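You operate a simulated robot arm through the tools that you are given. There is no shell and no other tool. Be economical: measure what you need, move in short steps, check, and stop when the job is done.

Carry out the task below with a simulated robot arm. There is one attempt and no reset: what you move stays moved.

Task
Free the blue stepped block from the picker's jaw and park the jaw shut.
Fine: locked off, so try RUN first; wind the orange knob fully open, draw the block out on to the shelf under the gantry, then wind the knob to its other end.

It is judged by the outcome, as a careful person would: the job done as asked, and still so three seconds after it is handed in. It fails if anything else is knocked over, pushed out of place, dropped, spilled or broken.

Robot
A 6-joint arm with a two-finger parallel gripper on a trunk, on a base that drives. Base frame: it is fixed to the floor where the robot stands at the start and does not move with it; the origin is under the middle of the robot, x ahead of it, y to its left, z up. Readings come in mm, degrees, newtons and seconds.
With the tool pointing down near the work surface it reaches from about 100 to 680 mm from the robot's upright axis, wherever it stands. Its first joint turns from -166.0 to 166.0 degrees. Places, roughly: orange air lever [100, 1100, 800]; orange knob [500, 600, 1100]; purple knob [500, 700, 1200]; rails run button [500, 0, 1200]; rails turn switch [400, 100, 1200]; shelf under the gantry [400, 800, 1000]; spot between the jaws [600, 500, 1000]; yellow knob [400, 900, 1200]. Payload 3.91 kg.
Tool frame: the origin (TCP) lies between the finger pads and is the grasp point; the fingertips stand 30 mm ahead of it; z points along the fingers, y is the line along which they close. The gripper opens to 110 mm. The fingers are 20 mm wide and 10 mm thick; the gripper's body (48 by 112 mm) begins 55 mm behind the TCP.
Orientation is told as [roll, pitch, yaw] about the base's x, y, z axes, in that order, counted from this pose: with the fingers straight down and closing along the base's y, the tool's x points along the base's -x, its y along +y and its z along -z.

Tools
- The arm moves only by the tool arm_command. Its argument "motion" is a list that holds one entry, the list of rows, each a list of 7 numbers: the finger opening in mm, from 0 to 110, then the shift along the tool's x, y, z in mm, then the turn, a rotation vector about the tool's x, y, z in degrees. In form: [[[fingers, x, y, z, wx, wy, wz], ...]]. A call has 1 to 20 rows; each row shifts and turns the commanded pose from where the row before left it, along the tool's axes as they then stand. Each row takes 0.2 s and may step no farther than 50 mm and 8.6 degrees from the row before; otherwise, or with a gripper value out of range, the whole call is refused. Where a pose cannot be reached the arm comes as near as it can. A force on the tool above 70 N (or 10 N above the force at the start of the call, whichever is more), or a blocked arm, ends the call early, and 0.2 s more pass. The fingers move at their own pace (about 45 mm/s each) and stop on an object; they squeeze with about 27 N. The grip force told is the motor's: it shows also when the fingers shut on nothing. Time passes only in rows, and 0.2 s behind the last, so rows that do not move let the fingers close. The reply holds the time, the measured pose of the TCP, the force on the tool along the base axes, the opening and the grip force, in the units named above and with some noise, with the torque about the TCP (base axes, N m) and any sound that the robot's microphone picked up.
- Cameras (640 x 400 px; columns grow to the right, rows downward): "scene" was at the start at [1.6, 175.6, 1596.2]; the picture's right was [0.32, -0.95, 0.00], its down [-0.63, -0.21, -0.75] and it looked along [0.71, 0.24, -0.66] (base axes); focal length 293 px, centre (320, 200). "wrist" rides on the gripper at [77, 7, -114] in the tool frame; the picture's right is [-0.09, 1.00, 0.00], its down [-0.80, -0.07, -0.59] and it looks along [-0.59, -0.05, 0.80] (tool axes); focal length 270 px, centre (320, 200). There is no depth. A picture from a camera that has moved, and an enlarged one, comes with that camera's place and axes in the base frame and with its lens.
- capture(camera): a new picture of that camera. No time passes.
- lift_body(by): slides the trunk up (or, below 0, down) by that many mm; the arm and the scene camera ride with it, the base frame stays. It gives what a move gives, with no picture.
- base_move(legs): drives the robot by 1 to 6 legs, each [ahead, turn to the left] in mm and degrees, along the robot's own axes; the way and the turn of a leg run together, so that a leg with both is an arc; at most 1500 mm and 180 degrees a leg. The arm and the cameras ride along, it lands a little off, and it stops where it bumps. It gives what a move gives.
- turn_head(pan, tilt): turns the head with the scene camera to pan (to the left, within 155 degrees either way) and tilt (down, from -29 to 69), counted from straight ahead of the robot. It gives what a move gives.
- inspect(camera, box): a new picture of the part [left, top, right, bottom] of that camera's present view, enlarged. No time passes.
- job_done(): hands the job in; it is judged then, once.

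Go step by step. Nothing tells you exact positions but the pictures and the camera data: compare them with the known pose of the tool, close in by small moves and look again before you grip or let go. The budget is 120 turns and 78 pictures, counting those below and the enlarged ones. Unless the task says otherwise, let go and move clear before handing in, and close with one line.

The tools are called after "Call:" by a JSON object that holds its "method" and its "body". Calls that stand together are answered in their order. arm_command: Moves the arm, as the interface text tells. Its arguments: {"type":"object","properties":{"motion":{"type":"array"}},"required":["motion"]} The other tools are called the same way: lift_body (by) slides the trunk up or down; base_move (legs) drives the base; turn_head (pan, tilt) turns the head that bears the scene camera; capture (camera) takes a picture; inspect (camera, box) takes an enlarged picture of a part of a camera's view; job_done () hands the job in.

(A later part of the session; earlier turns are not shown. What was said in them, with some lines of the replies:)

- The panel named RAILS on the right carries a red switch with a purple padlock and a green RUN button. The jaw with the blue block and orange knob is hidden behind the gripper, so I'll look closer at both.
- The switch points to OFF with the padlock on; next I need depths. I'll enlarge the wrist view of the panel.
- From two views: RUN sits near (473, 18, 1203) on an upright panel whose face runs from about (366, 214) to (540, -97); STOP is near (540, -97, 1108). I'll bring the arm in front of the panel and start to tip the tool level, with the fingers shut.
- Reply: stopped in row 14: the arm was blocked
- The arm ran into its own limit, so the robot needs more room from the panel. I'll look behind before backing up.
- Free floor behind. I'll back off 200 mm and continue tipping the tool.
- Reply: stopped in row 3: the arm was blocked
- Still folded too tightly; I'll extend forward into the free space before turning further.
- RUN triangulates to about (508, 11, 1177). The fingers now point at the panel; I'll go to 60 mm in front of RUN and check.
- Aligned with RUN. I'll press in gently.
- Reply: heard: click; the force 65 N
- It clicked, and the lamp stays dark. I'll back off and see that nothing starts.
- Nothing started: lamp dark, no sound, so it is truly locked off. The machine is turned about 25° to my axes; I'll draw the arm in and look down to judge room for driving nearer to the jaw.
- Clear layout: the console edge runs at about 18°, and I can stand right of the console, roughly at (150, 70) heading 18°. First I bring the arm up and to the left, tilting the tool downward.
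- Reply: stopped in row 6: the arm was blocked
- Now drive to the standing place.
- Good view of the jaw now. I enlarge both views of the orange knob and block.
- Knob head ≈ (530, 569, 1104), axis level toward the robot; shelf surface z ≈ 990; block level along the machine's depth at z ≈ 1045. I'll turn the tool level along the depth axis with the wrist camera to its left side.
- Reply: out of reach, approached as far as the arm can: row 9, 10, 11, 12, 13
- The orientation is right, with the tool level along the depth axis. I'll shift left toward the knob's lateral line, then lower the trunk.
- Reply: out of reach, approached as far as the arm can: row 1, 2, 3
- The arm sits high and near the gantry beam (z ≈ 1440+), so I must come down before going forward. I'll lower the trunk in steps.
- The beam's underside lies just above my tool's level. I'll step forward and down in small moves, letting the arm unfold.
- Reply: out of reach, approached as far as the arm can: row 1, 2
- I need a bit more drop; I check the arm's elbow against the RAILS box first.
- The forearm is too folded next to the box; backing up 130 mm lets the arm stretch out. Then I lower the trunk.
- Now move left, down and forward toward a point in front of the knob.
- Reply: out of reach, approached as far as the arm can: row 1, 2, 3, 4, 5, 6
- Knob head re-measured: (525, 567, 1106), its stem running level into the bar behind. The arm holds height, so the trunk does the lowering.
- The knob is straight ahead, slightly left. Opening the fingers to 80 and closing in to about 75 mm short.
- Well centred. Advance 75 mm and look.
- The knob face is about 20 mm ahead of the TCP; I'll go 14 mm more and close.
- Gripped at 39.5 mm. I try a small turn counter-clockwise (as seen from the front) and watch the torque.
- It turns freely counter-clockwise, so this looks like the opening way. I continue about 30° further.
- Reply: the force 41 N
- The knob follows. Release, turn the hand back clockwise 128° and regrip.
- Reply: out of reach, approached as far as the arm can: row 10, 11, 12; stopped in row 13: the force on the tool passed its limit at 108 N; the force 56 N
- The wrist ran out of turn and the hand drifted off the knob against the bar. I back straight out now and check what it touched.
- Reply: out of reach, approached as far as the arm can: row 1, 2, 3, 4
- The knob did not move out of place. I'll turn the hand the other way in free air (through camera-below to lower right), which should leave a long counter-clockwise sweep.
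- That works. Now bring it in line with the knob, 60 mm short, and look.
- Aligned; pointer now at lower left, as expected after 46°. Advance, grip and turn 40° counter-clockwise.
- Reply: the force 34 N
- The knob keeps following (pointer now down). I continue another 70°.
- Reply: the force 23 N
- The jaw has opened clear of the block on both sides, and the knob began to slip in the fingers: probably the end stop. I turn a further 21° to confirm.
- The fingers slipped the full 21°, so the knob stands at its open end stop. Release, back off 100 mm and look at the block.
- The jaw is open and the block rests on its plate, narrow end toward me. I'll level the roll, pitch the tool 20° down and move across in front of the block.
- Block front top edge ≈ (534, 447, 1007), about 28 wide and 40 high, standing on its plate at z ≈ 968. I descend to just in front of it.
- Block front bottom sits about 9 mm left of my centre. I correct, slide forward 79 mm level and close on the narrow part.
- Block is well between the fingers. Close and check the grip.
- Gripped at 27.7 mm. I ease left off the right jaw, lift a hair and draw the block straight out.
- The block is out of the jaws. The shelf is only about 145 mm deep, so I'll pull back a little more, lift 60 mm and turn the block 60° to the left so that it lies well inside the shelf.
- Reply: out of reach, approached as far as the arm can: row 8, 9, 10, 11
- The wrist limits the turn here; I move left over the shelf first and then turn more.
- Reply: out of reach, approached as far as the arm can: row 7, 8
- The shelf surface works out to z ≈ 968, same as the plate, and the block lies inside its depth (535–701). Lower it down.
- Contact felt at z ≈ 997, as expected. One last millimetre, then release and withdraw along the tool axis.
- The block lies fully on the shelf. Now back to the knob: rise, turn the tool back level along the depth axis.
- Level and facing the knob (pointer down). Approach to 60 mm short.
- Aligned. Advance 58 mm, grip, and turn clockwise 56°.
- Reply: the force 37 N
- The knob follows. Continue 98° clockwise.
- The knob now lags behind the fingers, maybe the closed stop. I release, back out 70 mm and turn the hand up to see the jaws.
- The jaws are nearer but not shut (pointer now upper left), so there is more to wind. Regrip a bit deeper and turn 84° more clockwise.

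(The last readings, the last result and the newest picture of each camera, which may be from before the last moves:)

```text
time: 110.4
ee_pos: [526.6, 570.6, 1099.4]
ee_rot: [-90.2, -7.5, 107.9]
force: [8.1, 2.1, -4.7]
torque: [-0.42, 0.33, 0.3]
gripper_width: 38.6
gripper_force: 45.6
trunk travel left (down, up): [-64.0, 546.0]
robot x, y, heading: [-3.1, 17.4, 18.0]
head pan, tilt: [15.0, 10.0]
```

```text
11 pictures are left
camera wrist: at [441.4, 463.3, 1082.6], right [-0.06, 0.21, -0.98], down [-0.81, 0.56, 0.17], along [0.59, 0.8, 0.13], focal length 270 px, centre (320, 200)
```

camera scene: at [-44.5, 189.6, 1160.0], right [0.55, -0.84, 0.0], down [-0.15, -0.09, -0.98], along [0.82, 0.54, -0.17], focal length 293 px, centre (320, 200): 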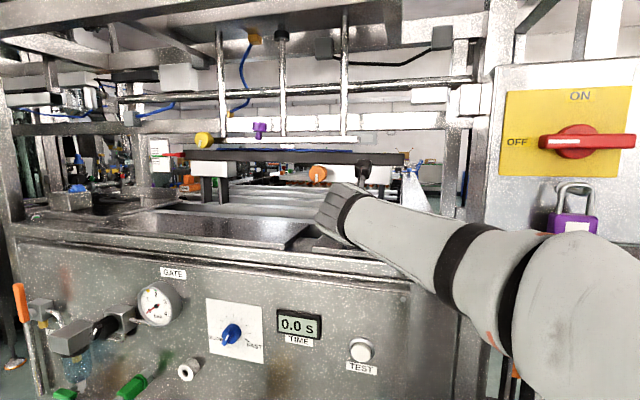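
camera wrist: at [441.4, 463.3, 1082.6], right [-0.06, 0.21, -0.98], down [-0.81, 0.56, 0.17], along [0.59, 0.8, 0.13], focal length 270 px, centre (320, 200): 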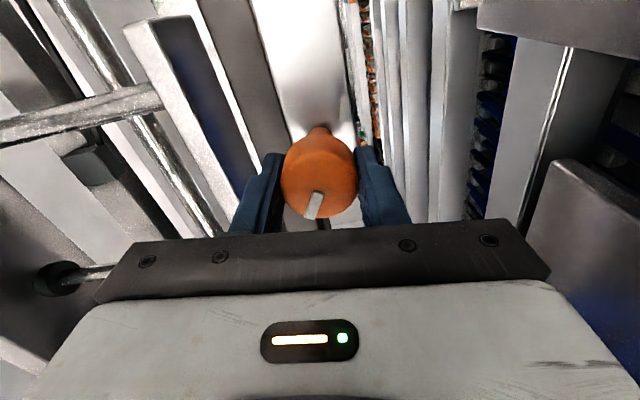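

The knob did not move at all this time: it stands at its clockwise end stop. Release, back out and verify.

Call:
{"method": "arm_command", "body": {"motion": [[[64, 0, 0, 0, 0, 0, 0], [64, 0, 0, 0, 0, 0, 0], [64, 0, 0, -20, 0, 0, 0], [64, 0, 0, -30, 0, 0, 0], [64, 0, 0, -30, 0, 0, 0], [64, 0, 0, -30, 0, 0, 0], [64, 0, 0, 0, 0, 0, -8], [64, 0, 0, 0, 0, 0, -8], [64, 0, 0, 0, 0, 0, -8], [64, 0, 0, 0, 0, 0, -8], [64, 0, 0, 0, 0, 0, -8], [64, 0, 0, 0, 0, 0, -8], [64, 0, 0, 0, 0, 0, -8], [64, 0, 0, 0, 0, 0, -8], [64, 0, 0, 0, 0, 0, -8], [64, 0, 0, 0, 0, 0, -8], [64, 0, 0, 0, 0, 0, 0]]]}}

Call:
{"method": "capture", "body": {"camera": "wrist"}}

```text
time: 114.0
ee_pos: [421.6, 535.6, 1102.2]
ee_rot: [-90.9, 72.7, 106.9]
force: [0.3, -0.3, 0.4]
torque: [0.02, 0.0, -0.02]
gripper_width: 64.0
gripper_force: 0.1
trunk travel left (down, up): [-64.0, 546.0]
robot x, y, heading: [-1.8, 23.1, 18.1]
head pan, tilt: [15.0, 10.0]
```

```text
10 pictures are left
camera wrist: at [321.0, 472.5, 1171.9], right [0.28, -0.88, -0.38], down [-0.66, 0.11, -0.75], along [0.7, 0.46, -0.55], focal length 270 px, centre (320, 200)
```

wrist: 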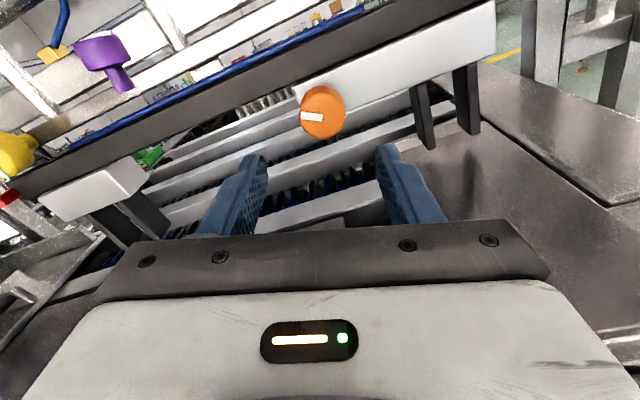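

The pointer stands where it stood before that last try, so this is the end stop, with the jaw gap smaller than when it held the block. I'll enlarge the jaws once, and retract the arm.

Call:
{"method": "inspect", "body": {"camera": "wrist", "box": [280, 60, 500, 200]}}

Call:
{"method": "arm_command", "body": {"motion": [[[64, 0, 0, -40, 0, 0, 0], [64, 0, 0, -40, 0, 0, 0], [64, 0, 0, -30, 0, 0, 0], [64, 0, 0, 0, 0, 0, 0]]]}}

Call:
{"method": "capture", "body": {"camera": "wrist"}}

```text
2.86 times, centred on (390, 130) of wrist
camera zoom: at [321.0, 472.5, 1171.9], right [0.28, -0.88, -0.38], down [-0.66, 0.11, -0.75], along [0.7, 0.46, -0.55], focal length 772 px, centre (120, 400)
```

zoom: 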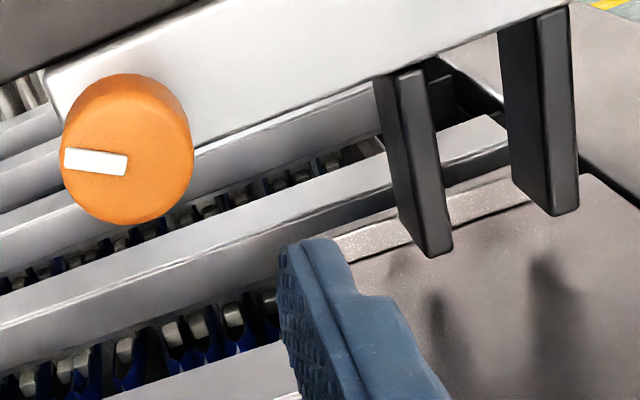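

```text
time: 115.0
ee_pos: [314.5, 503.2, 1100.4]
ee_rot: [-91.0, 72.6, 106.9]
force: [0.3, -0.4, -1.8]
torque: [-0.03, 0.0, -0.01]
gripper_width: 63.9
gripper_force: 0.1
trunk travel left (down, up): [-64.0, 546.0]
robot x, y, heading: [-0.4, 19.1, 18.3]
head pan, tilt: [15.0, 10.0]
```

```text
8 pictures are left
camera wrist: at [215.2, 438.7, 1171.6], right [0.28, -0.88, -0.38], down [-0.66, 0.11, -0.75], along [0.7, 0.46, -0.55], focal length 270 px, centre (320, 200)
```

wrist: 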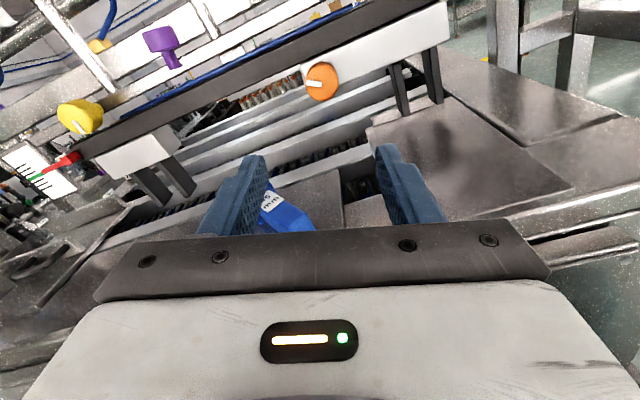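

Block sits safely on the shelf. To be certain that the knob is at its stop and not merely slipping, I grip once more and push it clockwise, reading the torque.

Call:
{"method": "arm_command", "body": {"motion": [[[64, 0, 0, 36, 0, 0, 0], [64, 0, 0, 36, 0, 0, 0], [64, 0, -2, 36, 0, 0, 0], [64, 0, -1, 36, 0, 0, 0], [64, 0, 0, 36, 0, 0, 0], [64, 0, 0, 25, 0, 0, 0], [64, 0, 0, 17, 0, 0, 0], [64, 0, 0, 0, 0, 0, 0], [10, 0, 0, 0, 0, 0, 0], [10, 0, 0, 0, 0, 0, 0], [10, 0, 0, 0, 0, 0, 0], [10, 0, 0, 0, 0, 0, 0], [10, 0, 0, 0, 0, 0, 0]]]}}

Call:
{"method": "arm_command", "body": {"motion": [[[10, 0, 0, 0, 0, 0, 5], [10, 0, 0, 0, 0, 0, 5]]]}}

Call:
{"method": "capture", "body": {"camera": "wrist"}}

Call:
{"method": "arm_command", "body": {"motion": [[[10, 0, 0, 0, 0, 0, 7], [10, 0, 0, 0, 0, 0, 7], [10, 0, 0, 0, 0, 0, 7], [10, 0, 0, 0, 0, 0, 7], [10, 0, 0, 0, 0, 0, 7]]]}}

Call:
{"method": "capture", "body": {"camera": "wrist"}}

```text
time: 117.8
ee_pos: [527.6, 568.0, 1103.4]
ee_rot: [-91.0, 72.3, 106.5]
force: [9.9, -36.0, -3.5]
torque: [0.22, -1.28, -0.45]
gripper_width: 38.1
gripper_force: 44.9
trunk travel left (down, up): [-64.0, 546.0]
robot x, y, heading: [-4.1, 22.0, 18.3]
head pan, tilt: [15.0, 10.0]
```

```text
time: 118.4
ee_pos: [528.8, 566.6, 1104.0]
ee_rot: [-90.4, 62.2, 107.0]
force: [0.7, -44.2, -9.1]
torque: [-0.14, -0.36, -0.08]
gripper_width: 38.0
gripper_force: 45.1
trunk travel left (down, up): [-64.0, 546.0]
robot x, y, heading: [-0.8, 20.9, 18.3]
head pan, tilt: [15.0, 10.0]
```

```text
7 pictures are left
camera wrist: at [431.3, 491.9, 1168.6], right [0.25, -0.8, -0.54], down [-0.69, 0.24, -0.68], along [0.67, 0.55, -0.5], focal length 270 px, centre (320, 200)
```

wrist: 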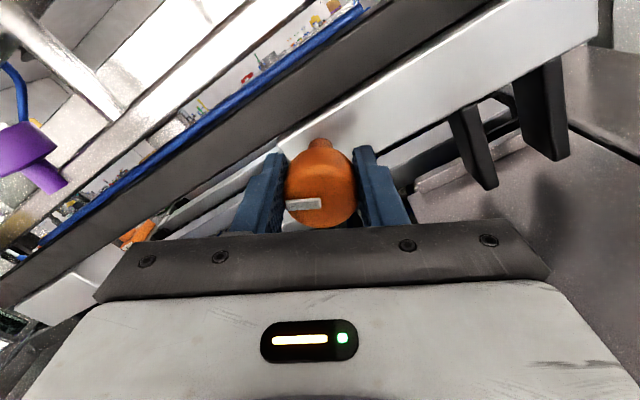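

```text
time: 119.6
ee_pos: [531.1, 569.5, 1099.1]
ee_rot: [-89.9, 27.4, 107.3]
force: [-0.6, -41.7, -29.2]
torque: [-0.07, -0.08, 0.25]
gripper_width: 38.3
gripper_force: 45.3
trunk travel left (down, up): [-64.0, 546.0]
robot x, y, heading: [-3.6, 19.4, 18.1]
head pan, tilt: [15.0, 10.0]
```

```text
6 pictures are left
camera wrist: at [443.3, 467.1, 1128.9], right [0.11, -0.36, -0.93], down [-0.79, 0.53, -0.3], along [0.6, 0.76, -0.23], focal length 270 px, centre (320, 200)
```

wrist: 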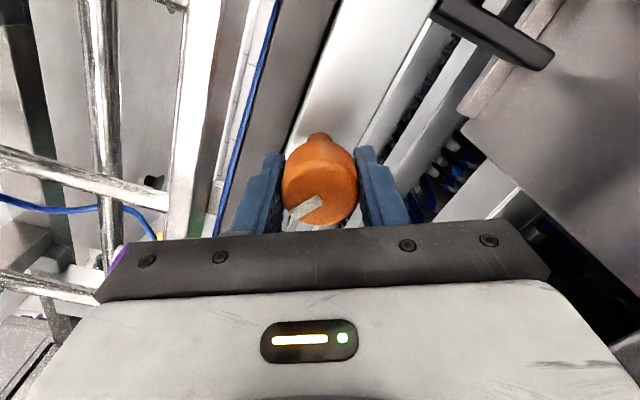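

The knob again stayed put, but my grip was deeper and off-centre this time. I redo it once at the good depth with centred fingers, to compare the torque.

Call:
{"method": "arm_command", "body": {"motion": [[[64, 0, 0, 0, 0, 0, 0], [64, 0, 0, 0, 0, 0, 0], [64, -1.8, -0.9, -8, 0, 0, 0], [64, 0, 0, 0, 0, 0, -6], [64, 0, 0, 0, 0, 0, -6], [64, 0, 0, 0, 0, 0, -6], [64, 0, 0, 0, 0, 0, -6], [10, 0, 0, 0, 0, 0, 0], [10, 0, 0, 0, 0, 0, 0], [10, 0, 0, 0, 0, 0, 0], [10, 0, 0, 0, 0, 0, 0], [10, 0, 0, 0, 0, 0, 0]]]}}

Call:
{"method": "capture", "body": {"camera": "wrist"}}

Call:
{"method": "arm_command", "body": {"motion": [[[10, 0, 0, 0, 0, 0, 5], [10, 0, 0, 0, 0, 0, 5]]]}}

Call:
{"method": "arm_command", "body": {"motion": [[[10, 0, 0, 0, 0, 0, 7], [10, 0, 0, 0, 0, 0, 7], [10, 0, 0, 0, 0, 0, 7], [10, 0, 0, 0, 0, 0, 7]]]}}

Call:
{"method": "capture", "body": {"camera": "wrist"}}

```text
time: 122.2
ee_pos: [521.5, 568.9, 1098.5]
ee_rot: [-89.8, 51.6, 107.5]
force: [-5.5, -41.3, -37.4]
torque: [-0.23, 0.7, -0.14]
gripper_width: 43.0
gripper_force: 27.0
trunk travel left (down, up): [-64.0, 546.0]
robot x, y, heading: [-3.7, 20.8, 18.0]
head pan, tilt: [15.0, 10.0]
```

```text
5 pictures are left
camera wrist: at [428.4, 483.7, 1156.3], right [0.21, -0.69, -0.69], down [-0.73, 0.35, -0.58], along [0.65, 0.63, -0.43], focal length 270 px, centre (320, 200)
```

wrist: 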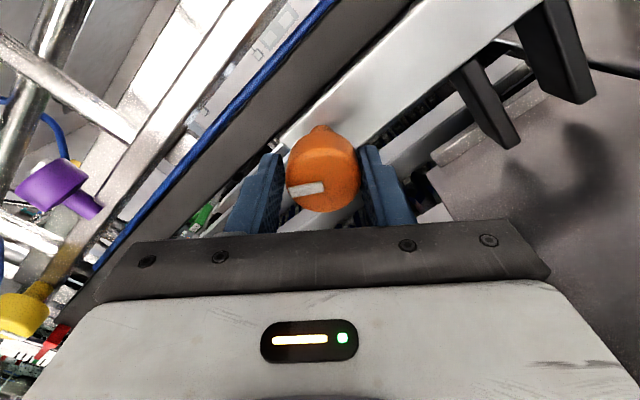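

```text
time: 122.8
ee_pos: [521.9, 566.9, 1102.8]
ee_rot: [-90.1, 41.4, 107.0]
force: [-0.3, -48.1, -31.6]
torque: [-0.6, 0.5, 0.01]
gripper_width: 43.3
gripper_force: 27.1
trunk travel left (down, up): [-64.0, 546.0]
robot x, y, heading: [-2.0, 22.8, 18.1]
head pan, tilt: [15.0, 10.0]
```

```text
time: 123.8
ee_pos: [522.3, 570.2, 1099.5]
ee_rot: [-89.9, 13.4, 107.3]
force: [11.4, -28.8, -28.1]
torque: [-0.57, -0.14, -0.27]
gripper_width: 39.6
gripper_force: 42.2
trunk travel left (down, up): [-64.0, 546.0]
robot x, y, heading: [-3.2, 21.3, 18.1]
head pan, tilt: [15.0, 10.0]
```

```text
4 pictures are left
camera wrist: at [437.0, 462.4, 1110.8], right [0.04, -0.14, -0.99], down [-0.81, 0.58, -0.12], along [0.59, 0.8, -0.09], focal length 270 px, centre (320, 200)
```

wrist: 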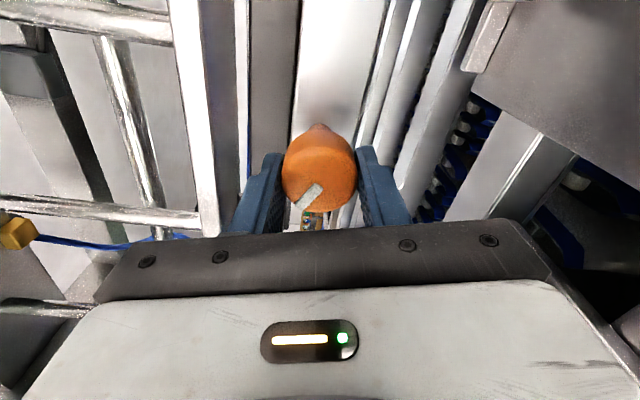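

Same result with a proper grip and clear counter-torque: the knob is firmly at its closed end. Release and withdraw well clear.

Call:
{"method": "arm_command", "body": {"motion": [[[64, 0, 0, 0, 0, 0, 0], [64, 0, 0, 0, 0, 0, 0], [64, 0, 0, 0, 0, 0, 0], [64, 0, 0, -20, 0, 0, 0], [64, 0, 0, -40, 0, 0, 0], [64, 0, 0, -40, 0, 0, 0], [64, 0, 0, -40, 0, 0, 0], [64, 0, 0, -40, 0, 0, 0], [64, 0, 0, 0, 0, 0, -8], [64, 0, 0, 0, 0, 0, -8], [64, 0, 0, 0, 0, 0, -8], [64, 0, 0, 0, 0, 0, -8], [64, 0, 0, 0, 0, 0, -8], [64, 0, 0, 0, 0, 0, -8], [64, 0, 0, 0, 0, 0, -8], [64, 0, 0, 0, 0, 0, -8], [64, 0, 0, 0, 0, 0, 0]]]}}

Call:
{"method": "capture", "body": {"camera": "wrist"}}

Call:
{"method": "capture", "body": {"camera": "scene"}}

```text
time: 127.4
ee_pos: [346.5, 516.6, 1100.7]
ee_rot: [-91.3, 77.7, 106.5]
force: [0.2, -0.3, -0.2]
torque: [-0.02, 0.0, 0.0]
gripper_width: 63.7
gripper_force: 0.1
trunk travel left (down, up): [-64.0, 546.0]
robot x, y, heading: [-2.7, 19.3, 18.2]
head pan, tilt: [15.0, 10.0]
```

```text
3 pictures are left
camera wrist: at [244.9, 459.9, 1174.2], right [0.29, -0.91, -0.3], down [-0.64, 0.05, -0.77], along [0.71, 0.42, -0.56], focal length 270 px, centre (320, 200)
```

wrist: 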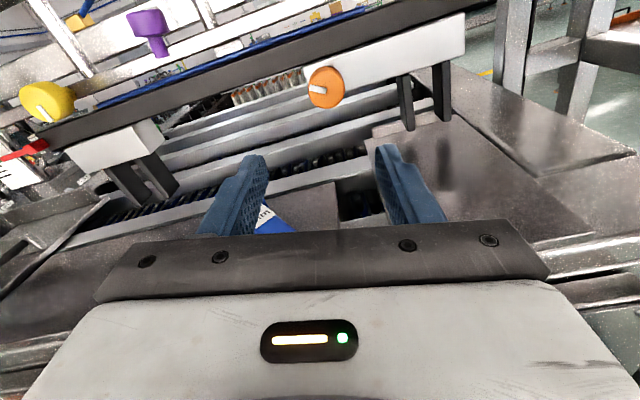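

```text
2 pictures are left
camera scene: at [-44.6, 189.5, 1160.0], right [0.55, -0.84, 0.0], down [-0.15, -0.09, -0.98], along [0.82, 0.54, -0.17], focal length 293 px, centre (320, 200)
```

scene: 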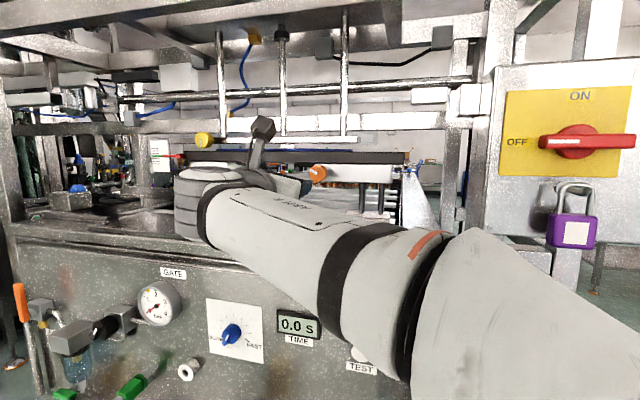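

The block is lying on the shelf, the knob is at its closed stop, the switch is still locked OFF and the hand is clear. Everything else stands where it was, so I'm handing in.

Call:
{"method": "job_done", "body": {}}

```text
The job is handed in.
```

The blue block is free and on the shelf under the gantry, and the orange knob is wound to its closed stop. That stop still leaves a jaw gap of roughly 40 mm. RUN was tried first and the rails stayed dead. While I was regripping the knob, the hand slipped once and pressed the bar behind it at about 108 N; I saw nothing moved or damaged.
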